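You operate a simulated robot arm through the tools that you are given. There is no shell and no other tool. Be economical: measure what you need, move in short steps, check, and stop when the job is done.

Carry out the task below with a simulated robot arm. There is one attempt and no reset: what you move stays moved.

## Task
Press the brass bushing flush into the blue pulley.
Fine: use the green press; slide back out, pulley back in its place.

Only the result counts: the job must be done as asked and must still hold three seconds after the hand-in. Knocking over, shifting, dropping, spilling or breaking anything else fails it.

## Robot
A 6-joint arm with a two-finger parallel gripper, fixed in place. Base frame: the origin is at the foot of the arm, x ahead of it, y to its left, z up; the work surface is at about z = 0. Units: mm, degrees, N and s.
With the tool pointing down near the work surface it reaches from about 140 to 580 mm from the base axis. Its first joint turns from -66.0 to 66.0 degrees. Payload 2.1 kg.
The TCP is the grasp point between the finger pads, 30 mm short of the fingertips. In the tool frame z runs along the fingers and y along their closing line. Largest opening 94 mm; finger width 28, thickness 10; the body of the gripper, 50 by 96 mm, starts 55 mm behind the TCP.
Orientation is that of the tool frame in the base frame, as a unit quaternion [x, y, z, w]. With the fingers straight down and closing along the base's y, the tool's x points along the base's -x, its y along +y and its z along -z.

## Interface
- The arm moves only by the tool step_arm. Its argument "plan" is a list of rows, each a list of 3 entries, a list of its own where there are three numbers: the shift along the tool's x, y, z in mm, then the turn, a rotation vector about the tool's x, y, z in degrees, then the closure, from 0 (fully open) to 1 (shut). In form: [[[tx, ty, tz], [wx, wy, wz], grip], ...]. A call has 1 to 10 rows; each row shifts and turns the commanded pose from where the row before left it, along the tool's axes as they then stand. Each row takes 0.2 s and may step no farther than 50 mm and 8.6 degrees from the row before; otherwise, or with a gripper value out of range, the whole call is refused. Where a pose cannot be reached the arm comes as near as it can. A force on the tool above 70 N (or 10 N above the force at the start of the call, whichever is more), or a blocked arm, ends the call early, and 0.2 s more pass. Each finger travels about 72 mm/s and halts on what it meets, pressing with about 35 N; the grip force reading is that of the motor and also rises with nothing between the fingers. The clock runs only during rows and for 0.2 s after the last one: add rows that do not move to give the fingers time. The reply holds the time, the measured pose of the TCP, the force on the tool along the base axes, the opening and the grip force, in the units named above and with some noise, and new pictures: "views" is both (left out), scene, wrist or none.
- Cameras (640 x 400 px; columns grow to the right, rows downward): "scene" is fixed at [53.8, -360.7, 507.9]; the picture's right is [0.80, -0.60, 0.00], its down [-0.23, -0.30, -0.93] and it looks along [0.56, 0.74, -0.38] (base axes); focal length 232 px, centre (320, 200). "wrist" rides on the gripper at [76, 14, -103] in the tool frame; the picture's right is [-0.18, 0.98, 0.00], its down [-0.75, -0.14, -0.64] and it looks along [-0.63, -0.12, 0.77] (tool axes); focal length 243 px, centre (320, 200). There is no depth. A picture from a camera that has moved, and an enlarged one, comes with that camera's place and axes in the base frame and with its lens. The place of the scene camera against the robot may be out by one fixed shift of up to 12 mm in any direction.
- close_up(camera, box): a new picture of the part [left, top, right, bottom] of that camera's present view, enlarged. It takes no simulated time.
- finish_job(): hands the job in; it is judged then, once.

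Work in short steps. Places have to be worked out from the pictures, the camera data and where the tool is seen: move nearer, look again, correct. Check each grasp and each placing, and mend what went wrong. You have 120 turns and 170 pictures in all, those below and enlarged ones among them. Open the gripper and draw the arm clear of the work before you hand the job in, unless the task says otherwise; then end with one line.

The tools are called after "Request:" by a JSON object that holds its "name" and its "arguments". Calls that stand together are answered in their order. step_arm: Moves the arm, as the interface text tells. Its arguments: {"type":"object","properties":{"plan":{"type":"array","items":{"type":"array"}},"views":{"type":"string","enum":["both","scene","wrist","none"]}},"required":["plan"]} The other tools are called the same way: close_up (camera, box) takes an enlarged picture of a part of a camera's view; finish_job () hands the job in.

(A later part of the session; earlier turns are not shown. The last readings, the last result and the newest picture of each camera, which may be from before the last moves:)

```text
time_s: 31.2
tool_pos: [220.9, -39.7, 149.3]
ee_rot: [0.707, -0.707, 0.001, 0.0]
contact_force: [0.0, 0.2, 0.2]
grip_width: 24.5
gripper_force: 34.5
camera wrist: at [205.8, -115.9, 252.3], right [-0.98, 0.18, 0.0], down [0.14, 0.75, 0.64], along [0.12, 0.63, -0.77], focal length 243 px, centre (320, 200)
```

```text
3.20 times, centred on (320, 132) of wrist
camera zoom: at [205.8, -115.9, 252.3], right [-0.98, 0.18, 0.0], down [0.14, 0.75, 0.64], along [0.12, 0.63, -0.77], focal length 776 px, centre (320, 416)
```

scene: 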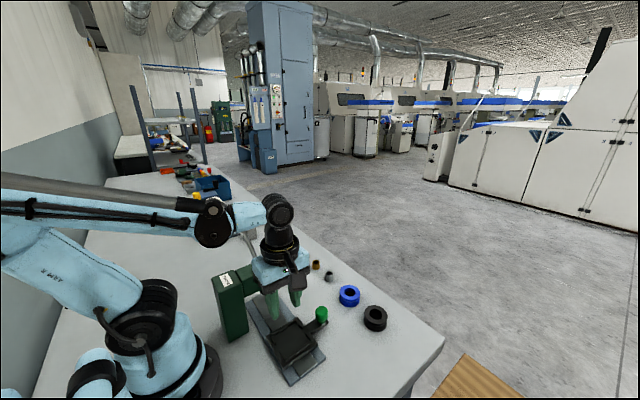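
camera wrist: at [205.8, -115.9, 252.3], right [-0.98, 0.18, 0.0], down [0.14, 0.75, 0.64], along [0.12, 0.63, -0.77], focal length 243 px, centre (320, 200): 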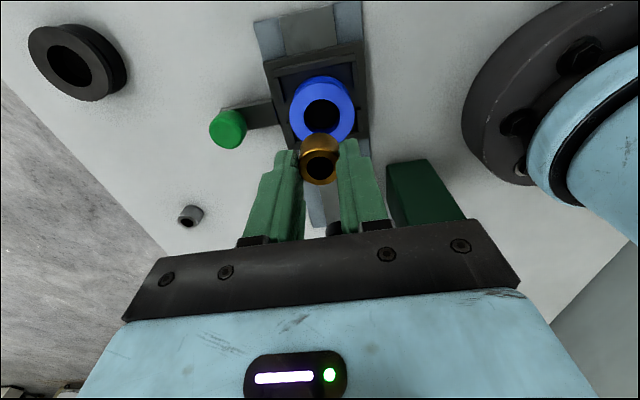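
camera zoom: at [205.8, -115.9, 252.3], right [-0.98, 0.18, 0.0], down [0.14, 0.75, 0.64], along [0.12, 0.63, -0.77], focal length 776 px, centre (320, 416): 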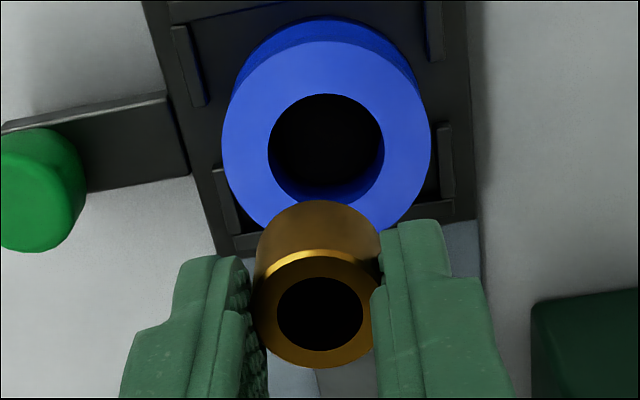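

The pulley actually sits about 4 mm further +y and 1.7 mm −x of the bushing axis. I'll shift by that and descend 50 mm to re-check.

Request:
{"name": "step_arm", "arguments": {"plan": [[[-4.2, 1.7, 10], [0, 0, 0], 1], [[0, 0, 20], [0, 0, 0], 1], [[0, 0, 15], [0, 0, 0], 1], [[0, 0, 5], [0, 0, 0], 1], [[0, 0, 0], [0, 0, 0], 1]], "views": "wrist"}}

Request:
{"name": "close_up", "arguments": {"camera": "wrist", "box": [240, 90, 400, 190]}}

Request:
{"name": "close_up", "arguments": {"camera": "scene", "box": [250, 280, 330, 350]}}

```text
time_s: 32.4
tool_pos: [218.3, -34.5, 100.2]
ee_rot: [0.707, -0.707, 0.0, 0.0]
contact_force: [-0.2, -0.5, -0.3]
grip_width: 24.1
gripper_force: 35.1
camera wrist: at [203.4, -111.3, 202.4], right [-0.98, 0.18, 0.0], down [0.14, 0.75, 0.64], along [0.12, 0.63, -0.77], focal length 243 px, centre (320, 200)
```

wrist: 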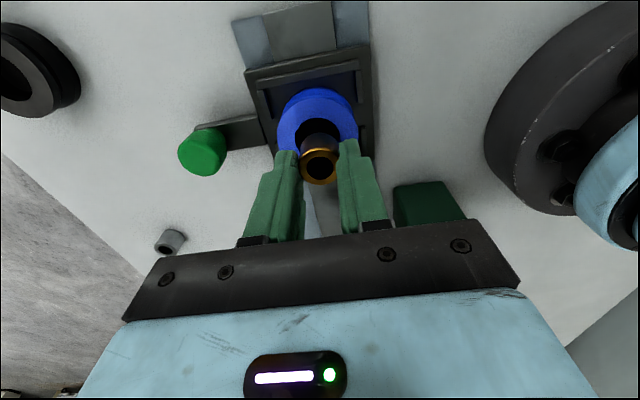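

```text
4.00 times, centred on (320, 140) of wrist
camera zoom: at [203.4, -111.3, 202.4], right [-0.98, 0.18, 0.0], down [0.14, 0.75, 0.64], along [0.12, 0.63, -0.77], focal length 970 px, centre (320, 440)
```

zoom: 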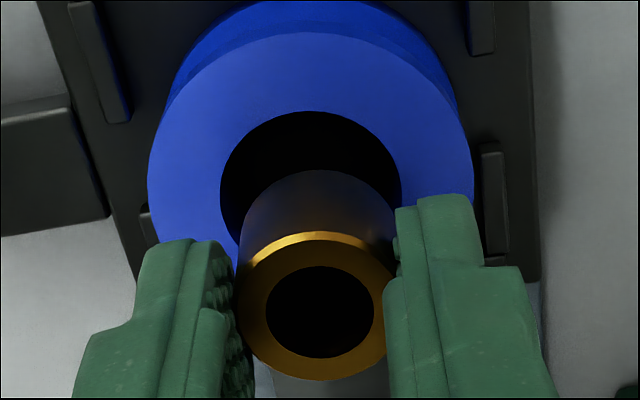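

```text
5.71 times, centred on (290, 315) of scene
camera zoom: at [53.8, -360.7, 507.9], right [0.8, -0.6, 0.0], down [-0.23, -0.3, -0.93], along [0.56, 0.74, -0.38], focal length 1324 px, centre (491, -457)
```

zoom: 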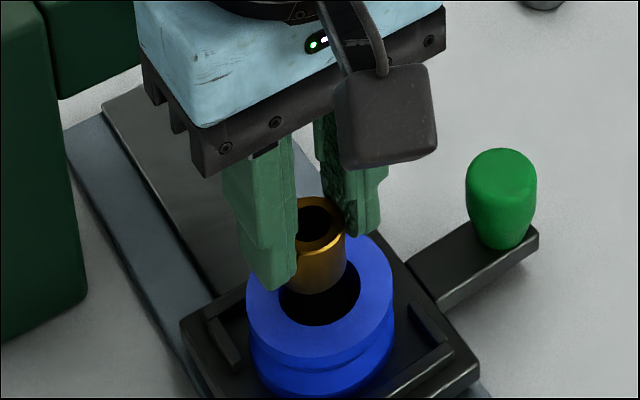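

Alignment in y is good; a 1.3 mm correction back in x remains. Lowering so the bushing is just above the pulley.

Request:
{"name": "step_arm", "arguments": {"plan": [[[0, -1.3, 5], [0, 0, 0], 1], [[0, 0, 6], [0, 0, 0], 1], [[0, 0, 3], [0, 0, 0], 1], [[0, 0, 0], [0, 0, 0], 1]], "views": "none"}}

Request:
{"name": "close_up", "arguments": {"camera": "wrist", "box": [240, 90, 400, 190]}}

Request:
{"name": "close_up", "arguments": {"camera": "scene", "box": [250, 280, 330, 350]}}

```text
time_s: 33.4
tool_pos: [218.6, -34.3, 84.9]
ee_rot: [-0.707, 0.707, 0.0, 0.0]
contact_force: [-5.4, 1.5, 14.6]
grip_width: 24.3
gripper_force: 34.8
```

```text
4.00 times, centred on (320, 140) of wrist
camera zoom: at [204.3, -110.8, 188.4], right [-0.98, 0.18, 0.0], down [0.14, 0.75, 0.64], along [0.12, 0.63, -0.77], focal length 970 px, centre (320, 440)
```

zoom: 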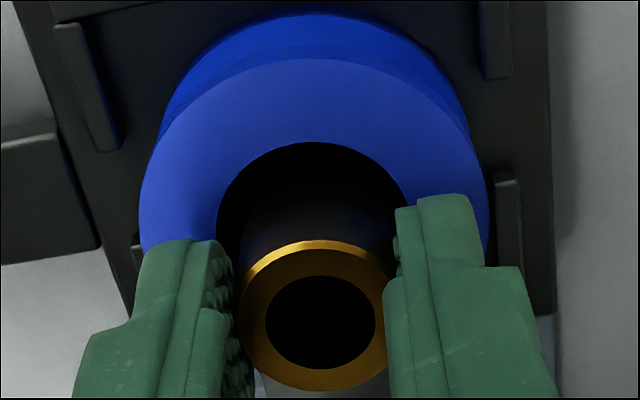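

```text
5.71 times, centred on (290, 315) of scene
camera zoom: at [53.7, -360.7, 507.9], right [0.8, -0.6, 0.0], down [-0.23, -0.3, -0.93], along [0.56, 0.74, -0.38], focal length 1324 px, centre (491, -457)
```

zoom: 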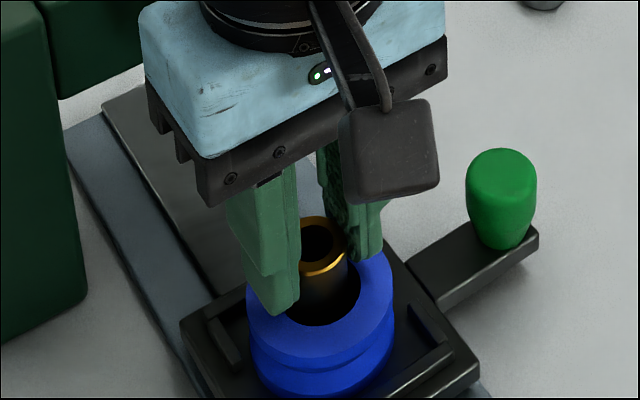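

There is a 15 N contact already, so I'll look closely at the bushing/bore interface before going on.

Request:
{"name": "close_up", "arguments": {"camera": "scene", "box": [275, 305, 311, 330]}}

Request:
{"name": "close_up", "arguments": {"camera": "wrist", "box": [285, 115, 349, 155]}}

```text
16.00 times, centred on (293, 318) of scene
camera zoom: at [53.7, -360.7, 507.9], right [0.8, -0.6, 0.0], down [-0.23, -0.3, -0.93], along [0.56, 0.74, -0.38], focal length 3706 px, centre (752, -1680)
```

zoom: 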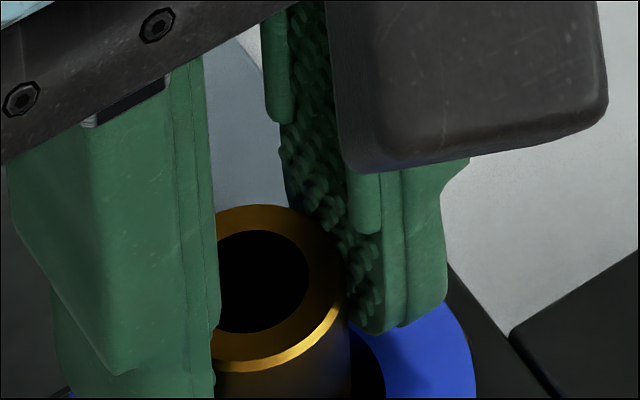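

```text
10.00 times, centred on (317, 135) of wrist
camera zoom: at [204.3, -110.8, 188.4], right [-0.98, 0.18, 0.0], down [0.14, 0.75, 0.64], along [0.12, 0.63, -0.77], focal length 2426 px, centre (350, 850)
```

zoom: 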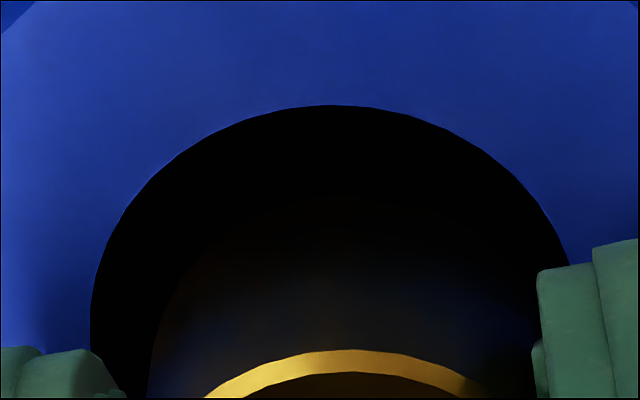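

I'll back off 4 mm and see whether the force vanishes, to find the contact height.

Request:
{"name": "step_arm", "arguments": {"plan": [[[0, 0, -4], [0, 0, 0], 1], [[0, 0, 0], [0, 0, 0], 1]], "views": "none"}}

Request:
{"name": "close_up", "arguments": {"camera": "wrist", "box": [240, 90, 400, 190]}}

```text
time_s: 34.0
tool_pos: [219.0, -35.0, 91.1]
ee_rot: [0.708, -0.707, 0.001, -0.001]
contact_force: [-0.7, -0.5, -1.6]
grip_width: 24.4
gripper_force: 34.7
```

```text
4.00 times, centred on (320, 140) of wrist
camera zoom: at [204.0, -111.0, 192.8], right [-0.98, 0.18, 0.0], down [0.14, 0.75, 0.64], along [0.12, 0.63, -0.77], focal length 970 px, centre (320, 440)
```

zoom: 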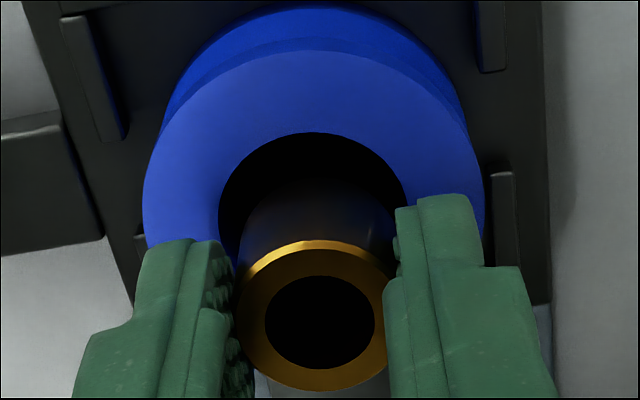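

The bushing's +y edge touched the rim and tilted it slightly, so it is about 3 mm too far +y. Raising, shifting −y by 3 mm, then lowering stepwise.

Request:
{"name": "step_arm", "arguments": {"plan": [[[0, 0, -3], [0, 0, 0], 1], [[3, -0.3, 0], [0, 0, 0], 1], [[0, 0, 3], [0, 0, 0], 1], [[0, 0, 3], [0, 0, 0], 1], [[0, 0, 0], [0, 0, 0], 1]], "views": "none"}}

Request:
{"name": "close_up", "arguments": {"camera": "wrist", "box": [240, 90, 400, 190]}}

Request:
{"name": "close_up", "arguments": {"camera": "scene", "box": [260, 295, 324, 335]}}

```text
time_s: 35.2
tool_pos: [219.7, -38.1, 87.7]
ee_rot: [-0.707, 0.707, -0.001, 0.0]
contact_force: [-0.7, -0.1, -1.1]
grip_width: 24.8
gripper_force: 35.1
```

```text
4.00 times, centred on (320, 140) of wrist
camera zoom: at [204.1, -114.2, 190.0], right [-0.98, 0.18, 0.0], down [0.14, 0.75, 0.64], along [0.12, 0.63, -0.77], focal length 970 px, centre (320, 440)
```

zoom: 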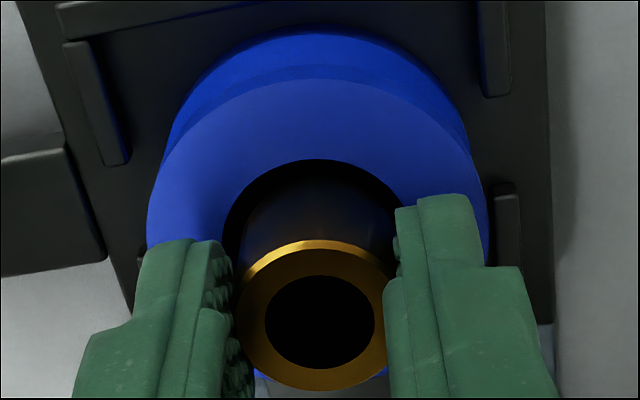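

```text
10.00 times, centred on (292, 315) of scene
camera zoom: at [53.8, -360.7, 507.9], right [0.8, -0.6, 0.0], down [-0.23, -0.3, -0.93], along [0.56, 0.74, -0.38], focal length 2316 px, centre (600, -950)
```

zoom: 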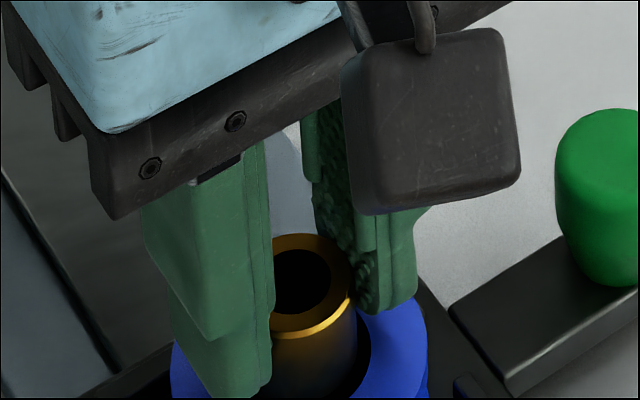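

No contact yet at this height. Continuing down 3 mm at a time.

Request:
{"name": "step_arm", "arguments": {"plan": [[[0, 0, 1.5], [0, 0, 0], 1], [[0, 0, 1.5], [0, 0, 0], 1]], "views": "none"}}

```text
time_s: 35.8
tool_pos: [218.4, -39.0, 84.6]
ee_rot: [0.707, -0.707, 0.0, -0.001]
contact_force: [0.2, -0.2, -0.6]
grip_width: 24.6
gripper_force: 35.2
```

Request:
{"name": "step_arm", "arguments": {"plan": [[[0, 0, 1.5], [0, 0, 0], 1], [[0, 0, 1.5], [0, 0, 0], 1]], "views": "none"}}

Request:
{"name": "close_up", "arguments": {"camera": "wrist", "box": [240, 90, 400, 190]}}

Request:
{"name": "close_up", "arguments": {"camera": "scene", "box": [260, 300, 324, 340]}}

```text
time_s: 36.4
tool_pos: [218.4, -38.0, 80.9]
ee_rot: [-0.707, 0.707, 0.0, 0.0]
contact_force: [0.6, 0.0, 0.2]
grip_width: 24.3
gripper_force: 35.0
```

```text
4.00 times, centred on (320, 140) of wrist
camera zoom: at [203.9, -114.7, 184.2], right [-0.98, 0.18, 0.0], down [0.14, 0.75, 0.64], along [0.12, 0.63, -0.77], focal length 970 px, centre (320, 440)
```

zoom: 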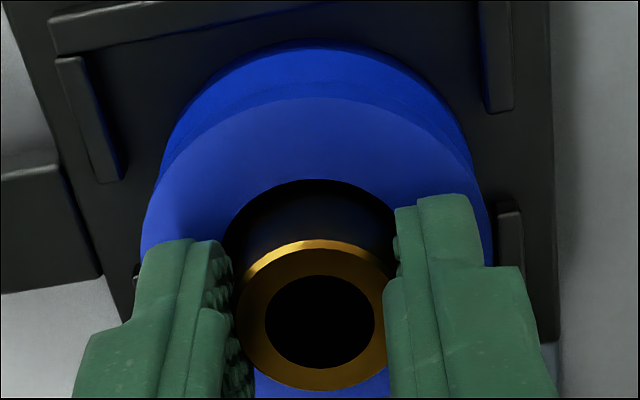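

```text
10.00 times, centred on (292, 320) of scene
camera zoom: at [53.8, -360.7, 507.9], right [0.8, -0.6, 0.0], down [-0.23, -0.3, -0.93], along [0.56, 0.74, -0.38], focal length 2316 px, centre (600, -1000)
```

zoom: 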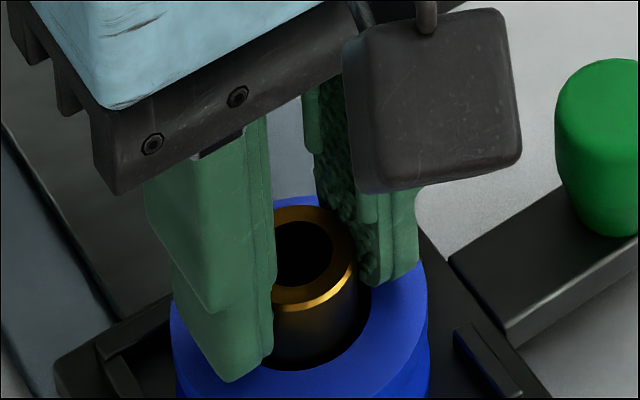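

The bushing is now inside the bore mouth with no force. Going a bit lower until something touches.

Request:
{"name": "step_arm", "arguments": {"plan": [[[0, 0, 1.5], [0, 0, 0], 1], [[0, 0, 1.5], [0, 0, 0], 1]], "views": "none"}}

```text
time_s: 37.0
tool_pos: [218.7, -38.7, 78.3]
ee_rot: [0.708, -0.707, 0.001, -0.001]
contact_force: [0.1, 0.5, -0.8]
grip_width: 24.4
gripper_force: 34.4
```

Request:
{"name": "step_arm", "arguments": {"plan": [[[0, 0, 1.2], [0, 0, 0], 1], [[0, 0, 1.2], [0, 0, 0], 1]], "views": "none"}}

Request:
{"name": "close_up", "arguments": {"camera": "scene", "box": [260, 300, 324, 340]}}

```text
time_s: 37.5
tool_pos: [219.8, -38.3, 77.3]
ee_rot: [0.707, -0.707, -0.003, 0.001]
contact_force: [-3.6, 1.2, 16.5]
grip_width: 24.4
gripper_force: 34.6
stopped in row 2: the force on the tool passed its limit (the readings are from after the stop); the commanded pose is now the measured one
```

```text
10.00 times, centred on (292, 320) of scene
camera zoom: at [53.7, -360.7, 507.9], right [0.8, -0.6, 0.0], down [-0.23, -0.3, -0.93], along [0.56, 0.74, -0.38], focal length 2316 px, centre (600, -1000)
```

zoom: 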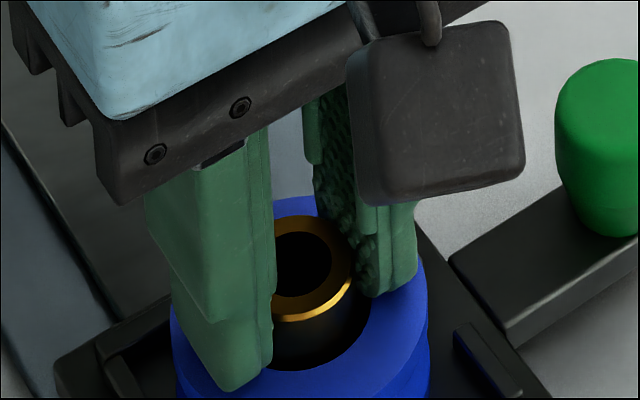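

Contact at z≈77, with the bushing a few mm into the bore. I'll unload slightly and open the fingers a little to let it settle.

Request:
{"name": "step_arm", "arguments": {"plan": [[[0, 0, -0.7], [0, 0, 0], 1], [[0, 0, 0], [0, 0, 0], 0.65], [[0, 0, 0], [0, 0, 0], 0.6], [[0, 0, 0], [0, 0, 0], 0.6]], "views": "none"}}

Request:
{"name": "close_up", "arguments": {"camera": "wrist", "box": [240, 90, 400, 190]}}

Request:
{"name": "close_up", "arguments": {"camera": "scene", "box": [260, 300, 324, 340]}}

```text
time_s: 38.5
tool_pos: [219.8, -39.0, 78.6]
ee_rot: [-0.707, 0.707, 0.002, -0.002]
contact_force: [-0.8, 0.4, 0.1]
grip_width: 37.5
gripper_force: 0.1
```

```text
4.00 times, centred on (320, 140) of wrist
camera zoom: at [204.7, -115.0, 180.9], right [-0.98, 0.18, 0.0], down [0.14, 0.75, 0.64], along [0.11, 0.63, -0.77], focal length 970 px, centre (320, 440)
```

zoom: 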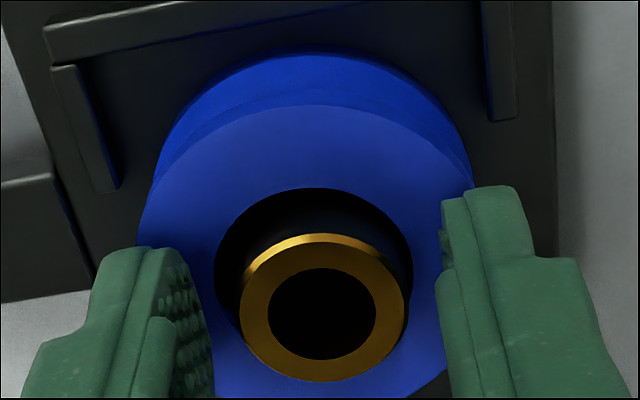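

```text
10.00 times, centred on (292, 320) of scene
camera zoom: at [53.8, -360.7, 507.9], right [0.8, -0.6, 0.0], down [-0.23, -0.3, -0.93], along [0.56, 0.74, -0.38], focal length 2316 px, centre (600, -1000)
```

zoom: 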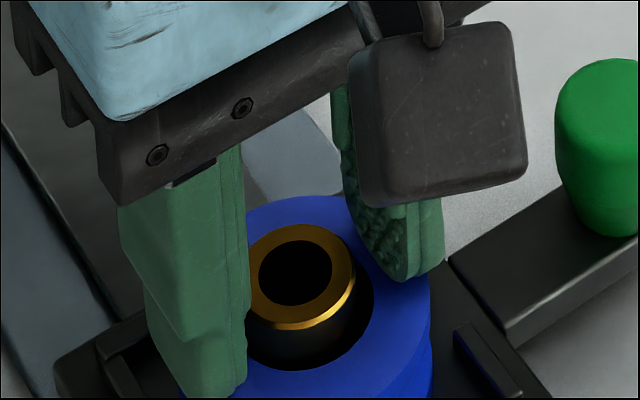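

Released; it stands in the bore. Raising clear to inspect it from above.

Request:
{"name": "step_arm", "arguments": {"plan": [[[0, 0, -5], [0, 0, 0], 0.5], [[0, 0, -10], [0, 0, 0], 0.4], [[0, 0, -30], [0, 0, 0], 0.4], [[0, 0, -35], [0, 0, 0], 0.4], [[0, 0, 0], [0, 0, 0], 0.4]], "views": "none"}}

Request:
{"name": "close_up", "arguments": {"camera": "wrist", "box": [255, 40, 405, 140]}}

Request:
{"name": "close_up", "arguments": {"camera": "scene", "box": [260, 305, 324, 345]}}

```text
time_s: 39.7
tool_pos: [219.9, -38.9, 159.4]
ee_rot: [-0.707, 0.707, 0.002, -0.001]
contact_force: [0.0, 0.7, -0.1]
grip_width: 56.4
gripper_force: 0.0
```

```text
4.00 times, centred on (330, 90) of wrist
camera zoom: at [203.9, -114.7, 261.9], right [-0.98, 0.18, 0.0], down [0.14, 0.75, 0.64], along [0.11, 0.63, -0.77], focal length 970 px, centre (280, 640)
```

zoom: 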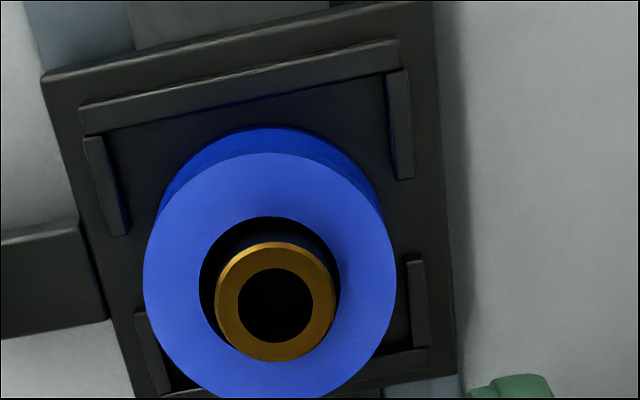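

```text
10.00 times, centred on (292, 325) of scene
camera zoom: at [53.8, -360.7, 507.9], right [0.8, -0.6, 0.0], down [-0.23, -0.3, -0.93], along [0.56, 0.74, -0.38], focal length 2316 px, centre (600, -1050)
```

zoom: 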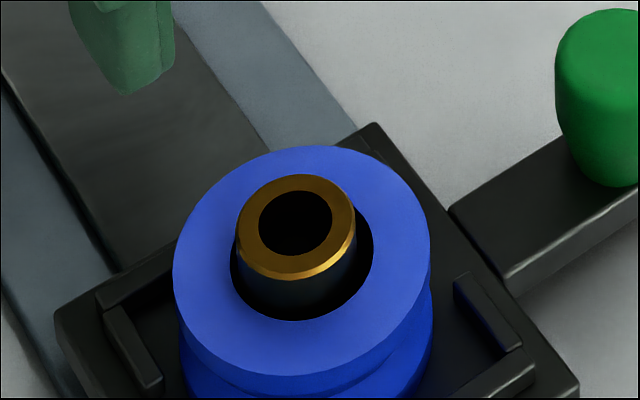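

The bushing stands proud and about centred in the bore. Now I move over to the slide's green knob and view the press head from there.

Request:
{"name": "step_arm", "arguments": {"plan": [[[0, -41, 0], [0, 0, 0], 0.4], [[0, -41, 0], [0, 0, 0], 0.4], [[0, 0, 24], [0, 0, 0], 0.4], [[0, 0, 24], [0, 0, 0], 0.4], [[0, 0, 0], [0, 0, 0], 0.4]], "views": "both"}}

Request:
{"name": "close_up", "arguments": {"camera": "wrist", "box": [300, 60, 640, 230]}}

```text
time_s: 40.9
tool_pos: [300.8, -39.0, 109.4]
ee_rot: [0.707, -0.707, -0.002, 0.001]
contact_force: [-0.1, 0.8, 0.2]
grip_width: 56.4
gripper_force: 0.1
camera wrist: at [286.1, -115.8, 212.1], right [-0.98, 0.18, 0.0], down [0.14, 0.75, 0.64], along [0.11, 0.63, -0.77], focal length 243 px, centre (320, 200)
```

scene: 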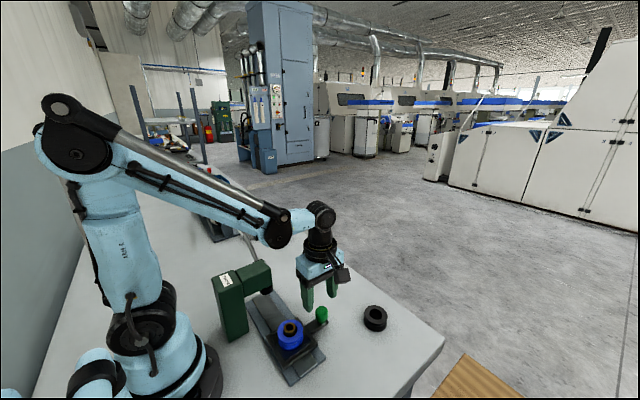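
wrist: 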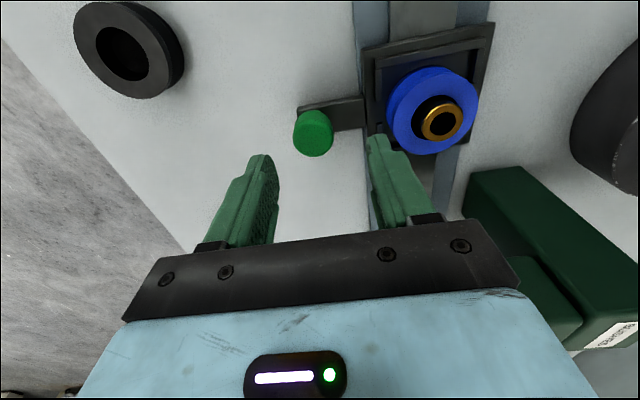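

```text
1.88 times, centred on (470, 145) of wrist
camera zoom: at [286.1, -115.8, 212.1], right [-0.98, 0.18, 0.0], down [0.14, 0.75, 0.64], along [0.11, 0.63, -0.77], focal length 457 px, centre (38, 304)
```

zoom: 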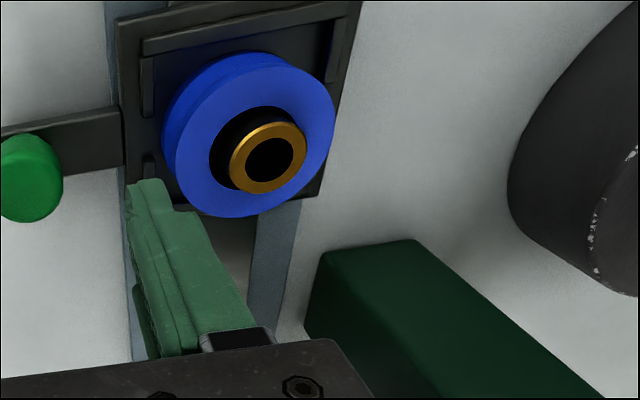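

Knob is near (303.5,-39.5), about 28 mm wide. Descending around it and gripping.

Request:
{"name": "step_arm", "arguments": {"plan": [[[1, -1.7, 15], [0, 0, 0], 0.4], [[0, 0, 15], [0, 0, 0], 0.4], [[0, 0, 12], [0, 0, 0], 0.4], [[0, 0, 8], [0, 0, 0], 0.4], [[0, 0, 0], [0, 0, 0], 0.4]], "views": "wrist"}}

Request:
{"name": "close_up", "arguments": {"camera": "scene", "box": [260, 270, 372, 340]}}

```text
time_s: 42.1
tool_pos: [301.7, -39.4, 59.8]
ee_rot: [0.708, -0.707, -0.003, 0.0]
contact_force: [0.6, 0.3, -0.1]
grip_width: 56.1
gripper_force: 0.1
camera wrist: at [287.2, -116.1, 162.1], right [-0.98, 0.18, 0.0], down [0.14, 0.75, 0.64], along [0.11, 0.63, -0.77], focal length 243 px, centre (320, 200)
```

wrist: 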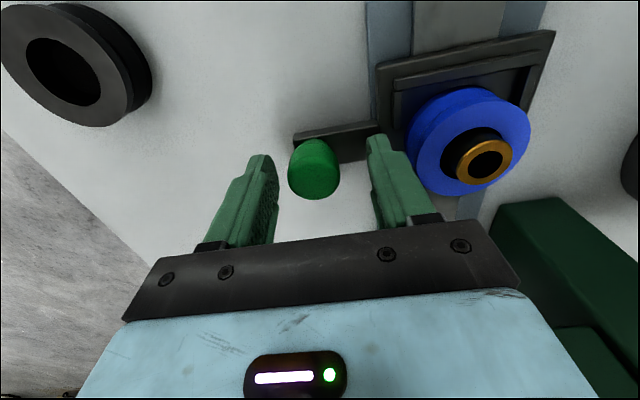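

```text
5.71 times, centred on (316, 305) of scene
camera zoom: at [53.8, -360.7, 507.9], right [0.8, -0.6, 0.0], down [-0.23, -0.3, -0.93], along [0.56, 0.74, -0.38], focal length 1324 px, centre (343, -400)
```

zoom: 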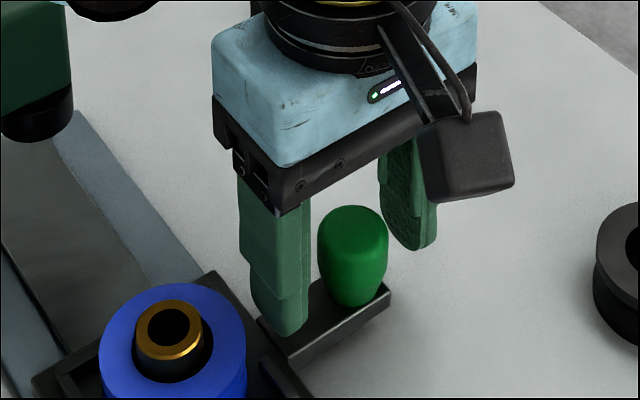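

Fingers straddle the knob. Closing on it.

Request:
{"name": "step_arm", "arguments": {"plan": [[[0, -1.5, 0], [0, 0, 0], 0.5], [[0, 0, 0], [0, 0, 0], 0.7], [[0, 0, 0], [0, 0, 0], 1], [[0, 0, 0], [0, 0, 0], 1], [[0, 0, 0], [0, 0, 0], 1]], "views": "wrist"}}

Request:
{"name": "close_up", "arguments": {"camera": "scene", "box": [260, 270, 372, 340]}}

```text
time_s: 43.3
tool_pos: [304.0, -40.8, 60.0]
ee_rot: [-0.707, 0.708, 0.0, 0.001]
contact_force: [23.5, -0.1, -7.6]
grip_width: 29.6
gripper_force: 44.6
camera wrist: at [290.2, -116.1, 162.4], right [-0.98, 0.18, 0.0], down [0.14, 0.75, 0.64], along [0.12, 0.63, -0.77], focal length 243 px, centre (320, 200)
```

wrist: 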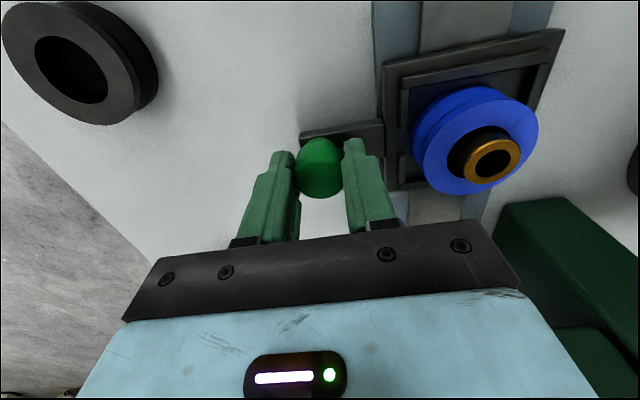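

```text
5.71 times, centred on (316, 305) of scene
camera zoom: at [53.8, -360.7, 507.9], right [0.8, -0.6, 0.0], down [-0.23, -0.3, -0.93], along [0.56, 0.74, -0.38], focal length 1324 px, centre (343, -400)
```

zoom: 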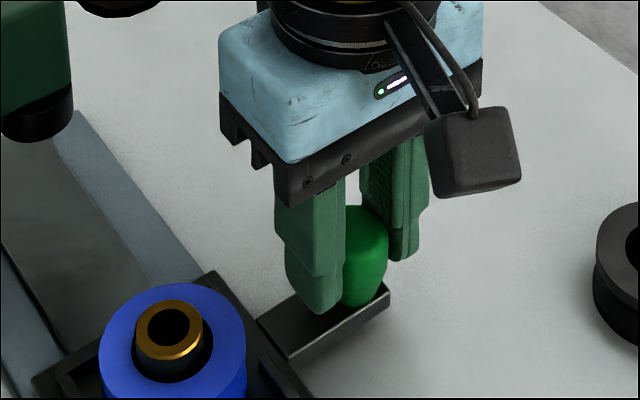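

Gripped, with a 23 N side load since the knob is a bit further +x. I'll relieve that and begin sliding +y gently.

Request:
{"name": "step_arm", "arguments": {"plan": [[[0, -1.5, 0], [0, 0, 0], 1], [[-2, 0, 0], [0, 0, 0], 1], [[-4, 0, 0], [0, 0, 0], 1], [[-6, 0, 0], [0, 0, 0], 1], [[-8, 0, 0], [0, 0, 0], 1], [[-8, 0, 0], [0, 0, 0], 1], [[-6, 0, 0], [0, 0, 0], 1], [[-4, 0, 0], [0, 0, 0], 1], [[-2, 0, 0], [0, 0, 0], 1], [[0, 0, 0], [0, 0, 0], 1]], "views": "both"}}

Request:
{"name": "close_up", "arguments": {"camera": "scene", "box": [210, 260, 370, 360]}}

```text
time_s: 45.5
tool_pos: [305.5, 2.0, 59.7]
ee_rot: [-0.707, 0.707, 0.003, -0.002]
contact_force: [-4.2, -0.9, 9.9]
grip_width: 29.9
gripper_force: 45.1
camera wrist: at [291.1, -75.3, 162.4], right [-0.98, 0.18, 0.01], down [0.15, 0.75, 0.64], along [0.11, 0.63, -0.77], focal length 243 px, centre (320, 200)
```

scene: 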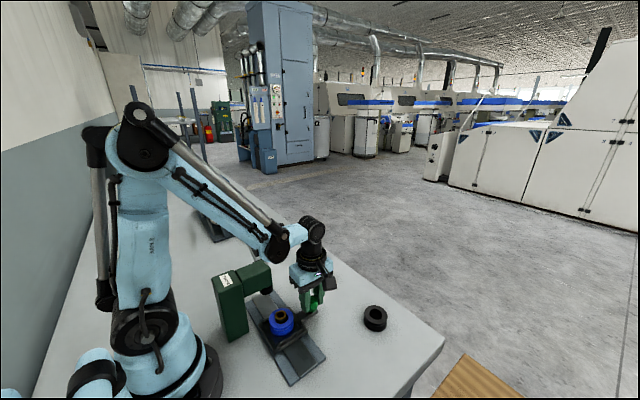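
wrist: 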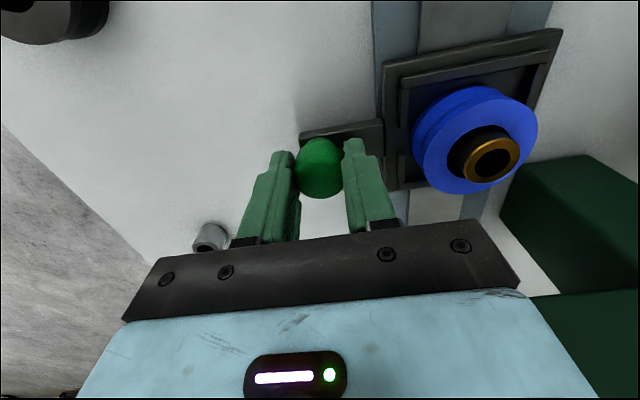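

```text
4.00 times, centred on (290, 310) of scene
camera zoom: at [53.7, -360.7, 507.9], right [0.8, -0.6, 0.0], down [-0.23, -0.3, -0.93], along [0.56, 0.74, -0.38], focal length 926 px, centre (440, -240)
```

zoom: 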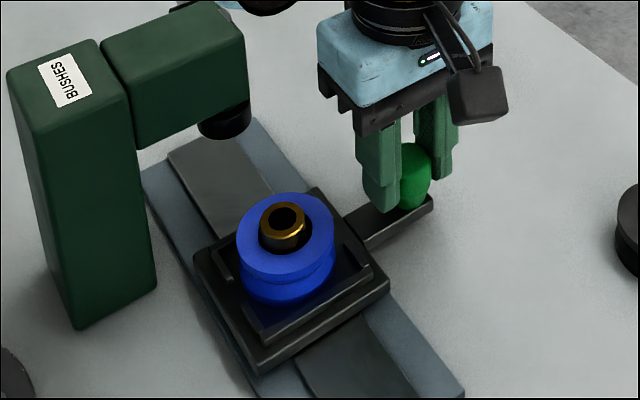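

The slide moves freely. The ram is near (219,80); continuing another 60 mm.

Request:
{"name": "step_arm", "arguments": {"plan": [[[-3, 0, 0], [0, 0, 0], 1], [[-6, 0, 0], [0, 0, 0], 1], [[-8, 0, 0], [0, 0, 0], 1], [[-9, 0, 0], [0, 0, 0], 1], [[-9, 0, 0], [0, 0, 0], 1], [[-9, 0, 0], [0, 0, 0], 1], [[-8, 0, 0], [0, 0, 0], 1], [[-5, 0, 0], [0, 0, 0], 1], [[-3, 0, 0], [0, 0, 0], 1], [[0, 0, 0], [0, 0, 0], 1]], "views": "wrist"}}

Request:
{"name": "close_up", "arguments": {"camera": "scene", "box": [210, 240, 370, 340]}}

```text
time_s: 47.7
tool_pos: [305.7, 61.4, 60.1]
ee_rot: [-0.706, 0.708, 0.002, -0.001]
contact_force: [-10.1, 0.3, -28.1]
grip_width: 29.8
gripper_force: 44.5
camera wrist: at [290.9, -15.0, 162.8], right [-0.98, 0.18, 0.01], down [0.14, 0.75, 0.64], along [0.11, 0.63, -0.77], focal length 243 px, centre (320, 200)
```

wrist: 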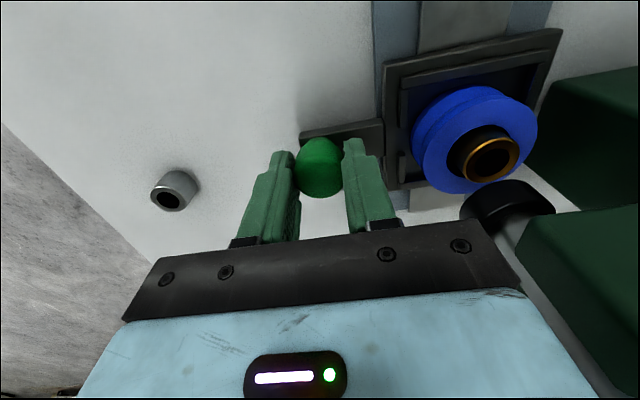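

```text
4.00 times, centred on (290, 290) of scene
camera zoom: at [53.9, -360.7, 507.9], right [0.8, -0.6, 0.0], down [-0.23, -0.3, -0.93], along [0.56, 0.74, -0.38], focal length 926 px, centre (440, -160)
```

zoom: 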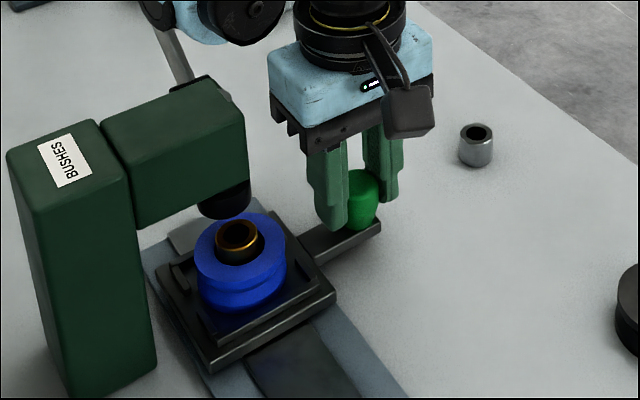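

Approaching the ram; next ~25 mm in smaller steps, watching the force.

Request:
{"name": "step_arm", "arguments": {"plan": [[[-3, 0, 0], [0, 0, 0], 1], [[-4, 0, 0], [0, 0, 0], 1], [[-4, 0, 0], [0, 0, 0], 1], [[-4, 0, 0], [0, 0, 0], 1], [[-2, 0, 0], [0, 0, 0], 1], [[0, 0, 0], [0, 0, 0], 1]], "views": "wrist"}}

Request:
{"name": "close_up", "arguments": {"camera": "scene", "box": [220, 250, 316, 310]}}

```text
time_s: 49.1
tool_pos: [303.8, 79.3, 60.5]
ee_rot: [-0.707, 0.707, 0.003, 0.0]
contact_force: [-9.9, 1.1, 28.4]
grip_width: 29.7
gripper_force: 44.6
camera wrist: at [290.9, 2.3, 163.2], right [-0.98, 0.18, 0.01], down [0.14, 0.75, 0.64], along [0.11, 0.63, -0.77], focal length 243 px, centre (320, 200)
```

wrist: 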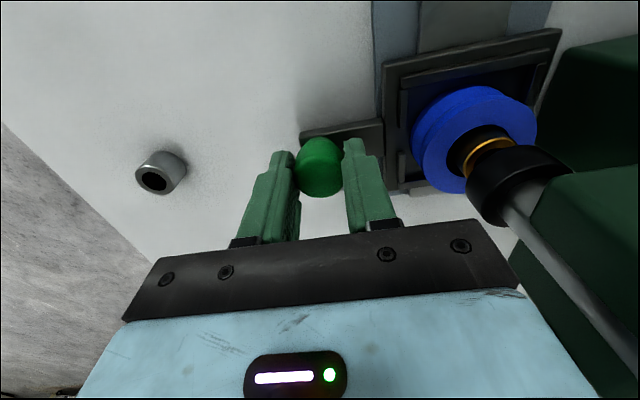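

```text
6.67 times, centred on (268, 280) of scene
camera zoom: at [53.7, -360.7, 507.9], right [0.8, -0.6, 0.0], down [-0.23, -0.3, -0.93], along [0.56, 0.74, -0.38], focal length 1544 px, centre (667, -333)
```

zoom: 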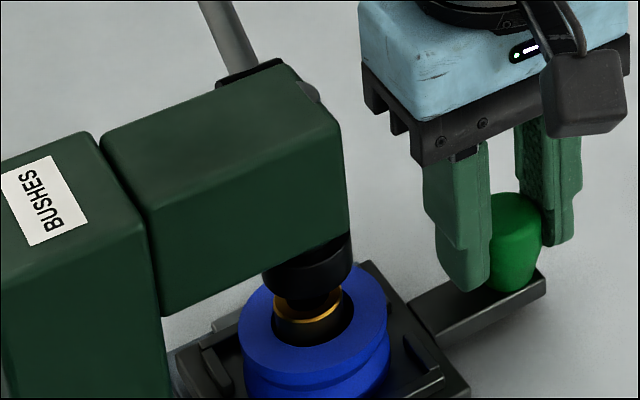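

The bushing is nearly under the ram. Pushing on gently to find the slide's end stop.

Request:
{"name": "step_arm", "arguments": {"plan": [[[-2, 0, 0], [0, 0, 0], 1], [[-2, 0, 0], [0, 0, 0], 1], [[-2, 0, 0], [0, 0, 0], 1], [[-2, 0, 0], [0, 0, 0], 1], [[0, 0, 0], [0, 0, 0], 1]], "views": "none"}}

```text
time_s: 50.3
tool_pos: [305.6, 84.2, 59.8]
ee_rot: [0.708, -0.707, 0.0, 0.004]
contact_force: [-9.7, -28.0, -8.4]
grip_width: 29.9
gripper_force: 45.2
```

There is a −28 N reaction at y≈84, either the end stop or an obstruction. Checking visually.

Request:
{"name": "close_up", "arguments": {"camera": "scene", "box": [230, 265, 310, 315]}}

Request:
{"name": "close_up", "arguments": {"camera": "wrist", "box": [370, 40, 610, 220]}}

```text
8.00 times, centred on (270, 290) of scene
camera zoom: at [53.8, -360.7, 507.9], right [0.8, -0.6, 0.0], down [-0.23, -0.3, -0.93], along [0.56, 0.74, -0.38], focal length 1853 px, centre (720, -520)
```

zoom: 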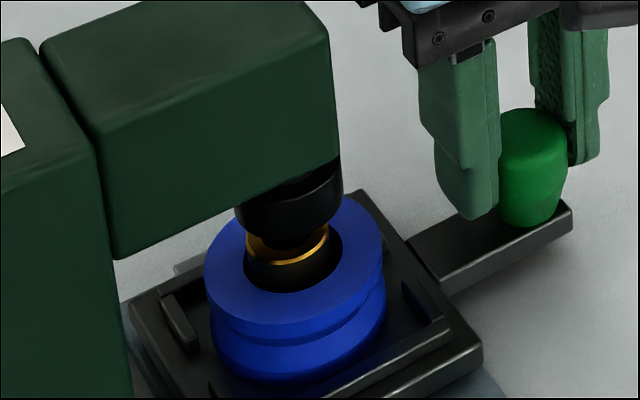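

```text
2.22 times, centred on (490, 130) of wrist
camera zoom: at [290.9, 9.0, 163.8], right [-0.98, 0.18, 0.0], down [0.14, 0.76, 0.64], along [0.12, 0.63, -0.77], focal length 539 px, centre (-58, 356)
```

zoom: 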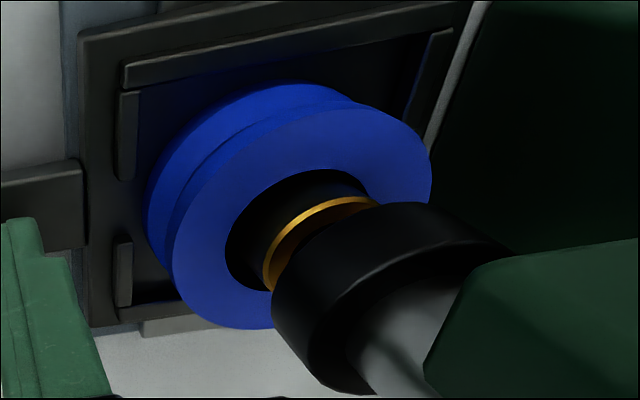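

The slide appears to be at its stop with the bushing under the ram, gap visible. Releasing the knob and rising clear.

Request:
{"name": "step_arm", "arguments": {"plan": [[[0, 0, 0], [0, 0, 0], 0.6], [[0, 0, 0], [0, 0, 0], 0.5], [[0, 0, -15], [0, 0, 0], 0.5], [[0, 0, -40], [0, 0, 0], 0.5], [[0, -20, -45], [0, 0, 0], 0.5], [[0, 0, -45], [0, 0, 0], 0.5], [[0, 0, 0], [0, 0, 0], 0.5]], "views": "both"}}

Request:
{"name": "close_up", "arguments": {"camera": "scene", "box": [230, 265, 310, 315]}}

Request:
{"name": "close_up", "arguments": {"camera": "wrist", "box": [360, 50, 640, 225]}}

```text
time_s: 51.9
tool_pos: [327.1, 86.4, 205.6]
ee_rot: [0.708, -0.706, -0.002, 0.001]
contact_force: [-1.4, 0.5, 0.5]
grip_width: 47.1
gripper_force: 0.2
camera wrist: at [312.7, 10.4, 308.1], right [-0.98, 0.18, 0.0], down [0.14, 0.75, 0.64], along [0.11, 0.63, -0.77], focal length 243 px, centre (320, 200)
```

scene: 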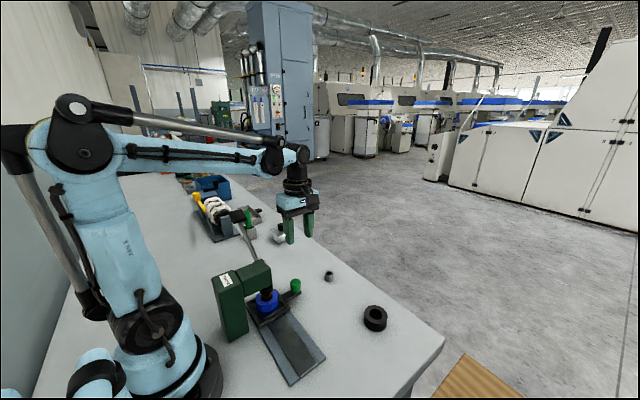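
wrist: 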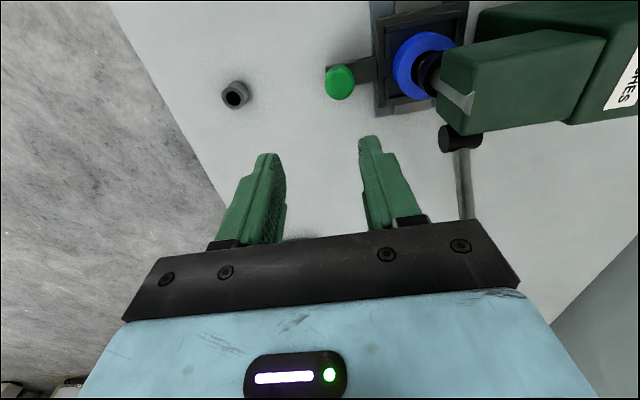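

```text
8.00 times, centred on (270, 290) of scene
camera zoom: at [53.8, -360.7, 507.9], right [0.8, -0.6, 0.0], down [-0.23, -0.3, -0.93], along [0.56, 0.74, -0.38], focal length 1853 px, centre (720, -520)
```

zoom: 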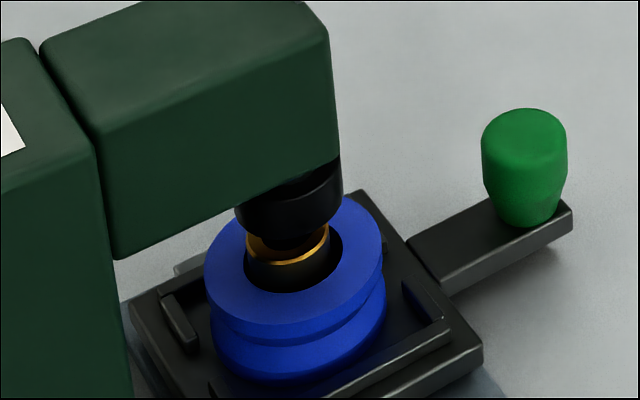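

```text
2.29 times, centred on (500, 138) of wrist
camera zoom: at [312.7, 10.4, 308.1], right [-0.98, 0.18, 0.0], down [0.14, 0.75, 0.64], along [0.11, 0.63, -0.77], focal length 555 px, centre (-91, 343)
```

zoom: 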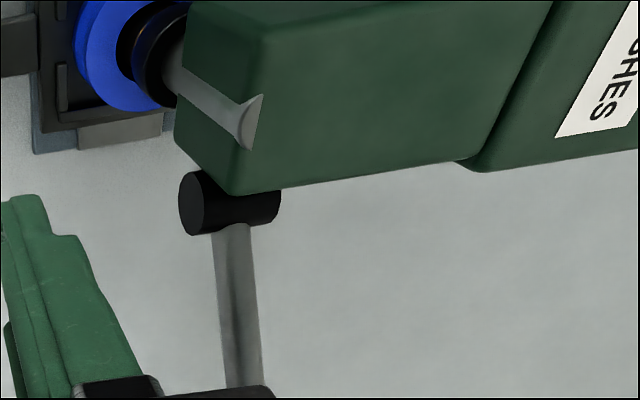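

The slide stays put and the pulley is level. Now I close the fingers and go up toward the lever paddle for a look.

Request:
{"name": "step_arm", "arguments": {"plan": [[[0, 0, -45], [0, 0, 0], 0.8], [[-15, 10, -35], [0, 0, 0], 1], [[-35, 25, 0], [0, 0, 0], 1], [[-35, 30, 0], [0, 0, 0], 1], [[-35, 30, 0], [0, 0, 0], 1], [[0, 0, 0], [0, 0, 0], 1]], "views": "both"}}

```text
time_s: 53.3
tool_pos: [231.4, 205.2, 285.5]
ee_rot: [-0.707, 0.707, 0.001, 0.0]
contact_force: [0.5, 0.0, 0.2]
grip_width: 0.0
gripper_force: 33.0
camera wrist: at [216.9, 130.4, 387.7], right [-0.98, 0.18, 0.0], down [0.14, 0.75, 0.64], along [0.12, 0.63, -0.77], focal length 243 px, centre (320, 200)
```

scene: 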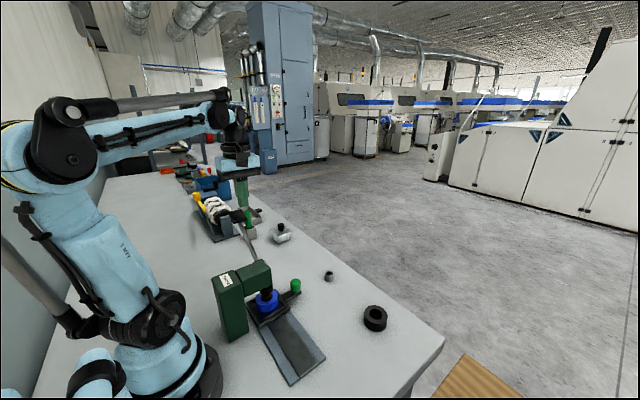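
wrist: 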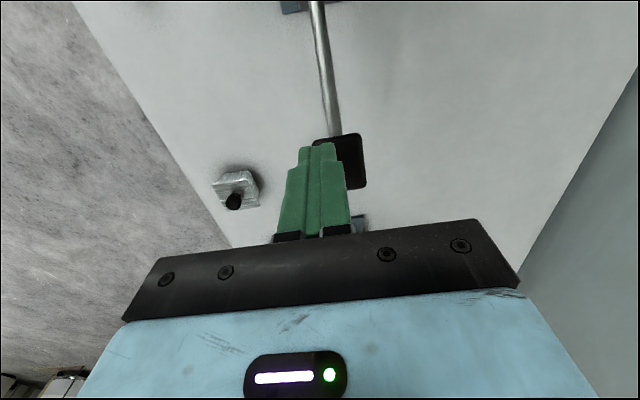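

Wrist views place the paddle near (221,247,200). Moving over it and descending until contact.

Request:
{"name": "step_arm", "arguments": {"plan": [[[-23, 5, 0], [0, 0, 0], 1], [[-23, 5, 0], [0, 0, 0], 1], [[0, 0, 15], [0, 0, 0], 1], [[0, 0, 15], [0, 0, 0], 1], [[0, 0, 5], [0, 0, 0], 1], [[0, 0, 0], [0, 0, 0], 1]], "views": "both"}}

Request:
{"name": "close_up", "arguments": {"camera": "scene", "box": [180, 130, 340, 330]}}

```text
time_s: 54.7
tool_pos: [221.0, 251.6, 252.0]
ee_rot: [0.707, -0.707, -0.003, 0.001]
contact_force: [0.3, 1.2, 0.8]
grip_width: 0.0
gripper_force: 33.0
camera wrist: at [206.9, 175.9, 353.4], right [-0.98, 0.18, 0.0], down [0.14, 0.75, 0.64], along [0.11, 0.63, -0.77], focal length 243 px, centre (320, 200)
```

scene: 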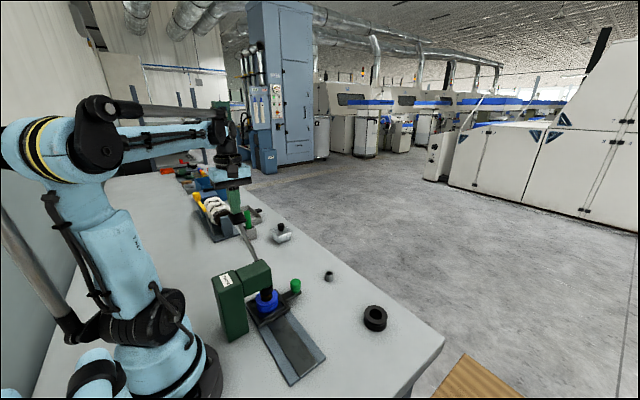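
wrist: 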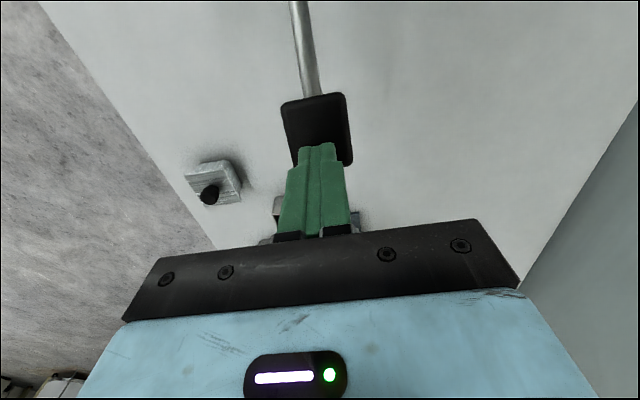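

```text
2.00 times, centred on (260, 230) of scene
camera zoom: at [53.8, -360.7, 507.9], right [0.8, -0.6, 0.0], down [-0.23, -0.3, -0.93], along [0.56, 0.74, -0.38], focal length 463 px, centre (440, 140)
```

zoom: 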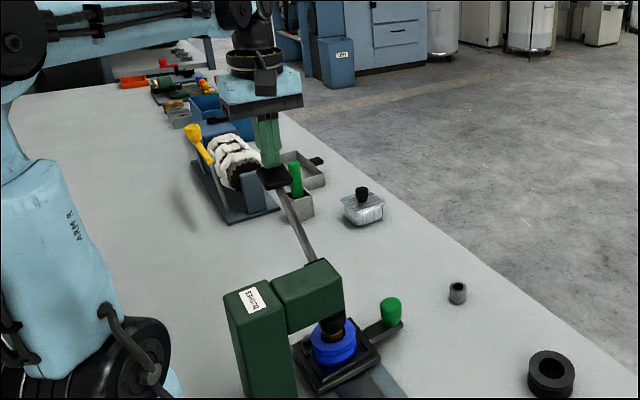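

The tips are over the outer half of the paddle. Descending onto it.

Request:
{"name": "step_arm", "arguments": {"plan": [[[0, 0, 6], [0, 0, 0], 1], [[0, 0, 6], [0, 0, 0], 1], [[0, 0, 6], [0, 0, 0], 1], [[0, 0, 6], [0, 0, 0], 1], [[0, 0, 6], [0, 0, 0], 1]], "views": "none"}}

Request:
{"name": "close_up", "arguments": {"camera": "scene", "box": [200, 180, 312, 250]}}

```text
time_s: 55.9
tool_pos: [221.0, 251.8, 220.4]
ee_rot: [0.707, -0.707, -0.001, 0.0]
contact_force: [0.9, 0.0, 1.6]
grip_width: 0.2
gripper_force: 32.9
```

```text
5.71 times, centred on (256, 215) of scene
camera zoom: at [53.8, -360.7, 507.9], right [0.8, -0.6, 0.0], down [-0.23, -0.3, -0.93], along [0.56, 0.74, -0.38], focal length 1324 px, centre (686, 114)
```

zoom: 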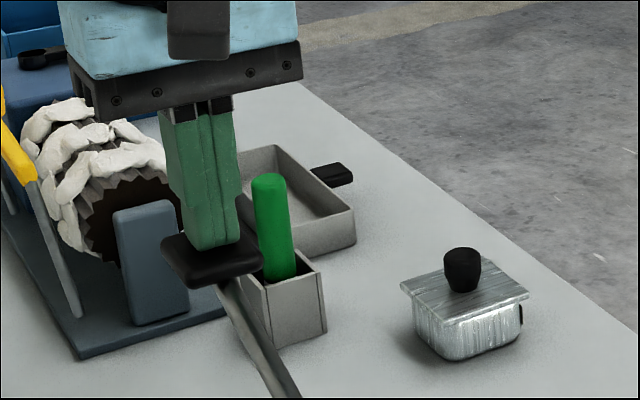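

Contact is beginning at tip height of about 190. Pushing down and watching force and ram.

Request:
{"name": "step_arm", "arguments": {"plan": [[[0, 0, 5], [0, 0, 0], 1], [[0, 0, 5], [0, 0, 0], 1], [[0, 0, 5], [0, 0, 0], 1], [[0, 0, 5], [0, 0, 0], 1]], "views": "none"}}

Request:
{"name": "close_up", "arguments": {"camera": "scene", "box": [200, 190, 320, 330]}}

```text
time_s: 56.9
tool_pos: [221.5, 250.6, 201.4]
ee_rot: [-0.707, 0.707, 0.002, -0.001]
contact_force: [2.4, 5.6, 11.1]
grip_width: 0.0
gripper_force: 33.0
```

```text
2.86 times, centred on (260, 260) of scene
camera zoom: at [53.7, -360.7, 507.9], right [0.8, -0.6, 0.0], down [-0.23, -0.3, -0.93], along [0.56, 0.74, -0.38], focal length 662 px, centre (491, 29)
```

zoom: 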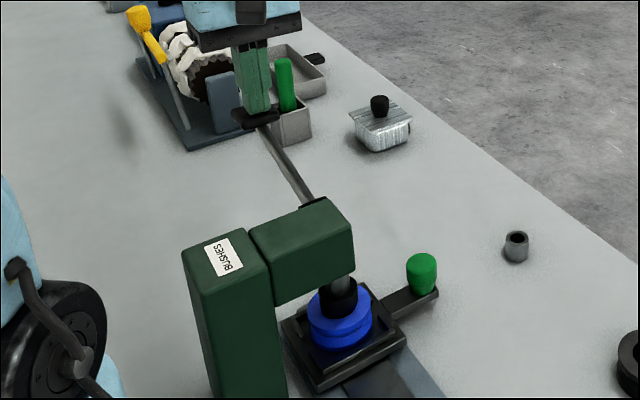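

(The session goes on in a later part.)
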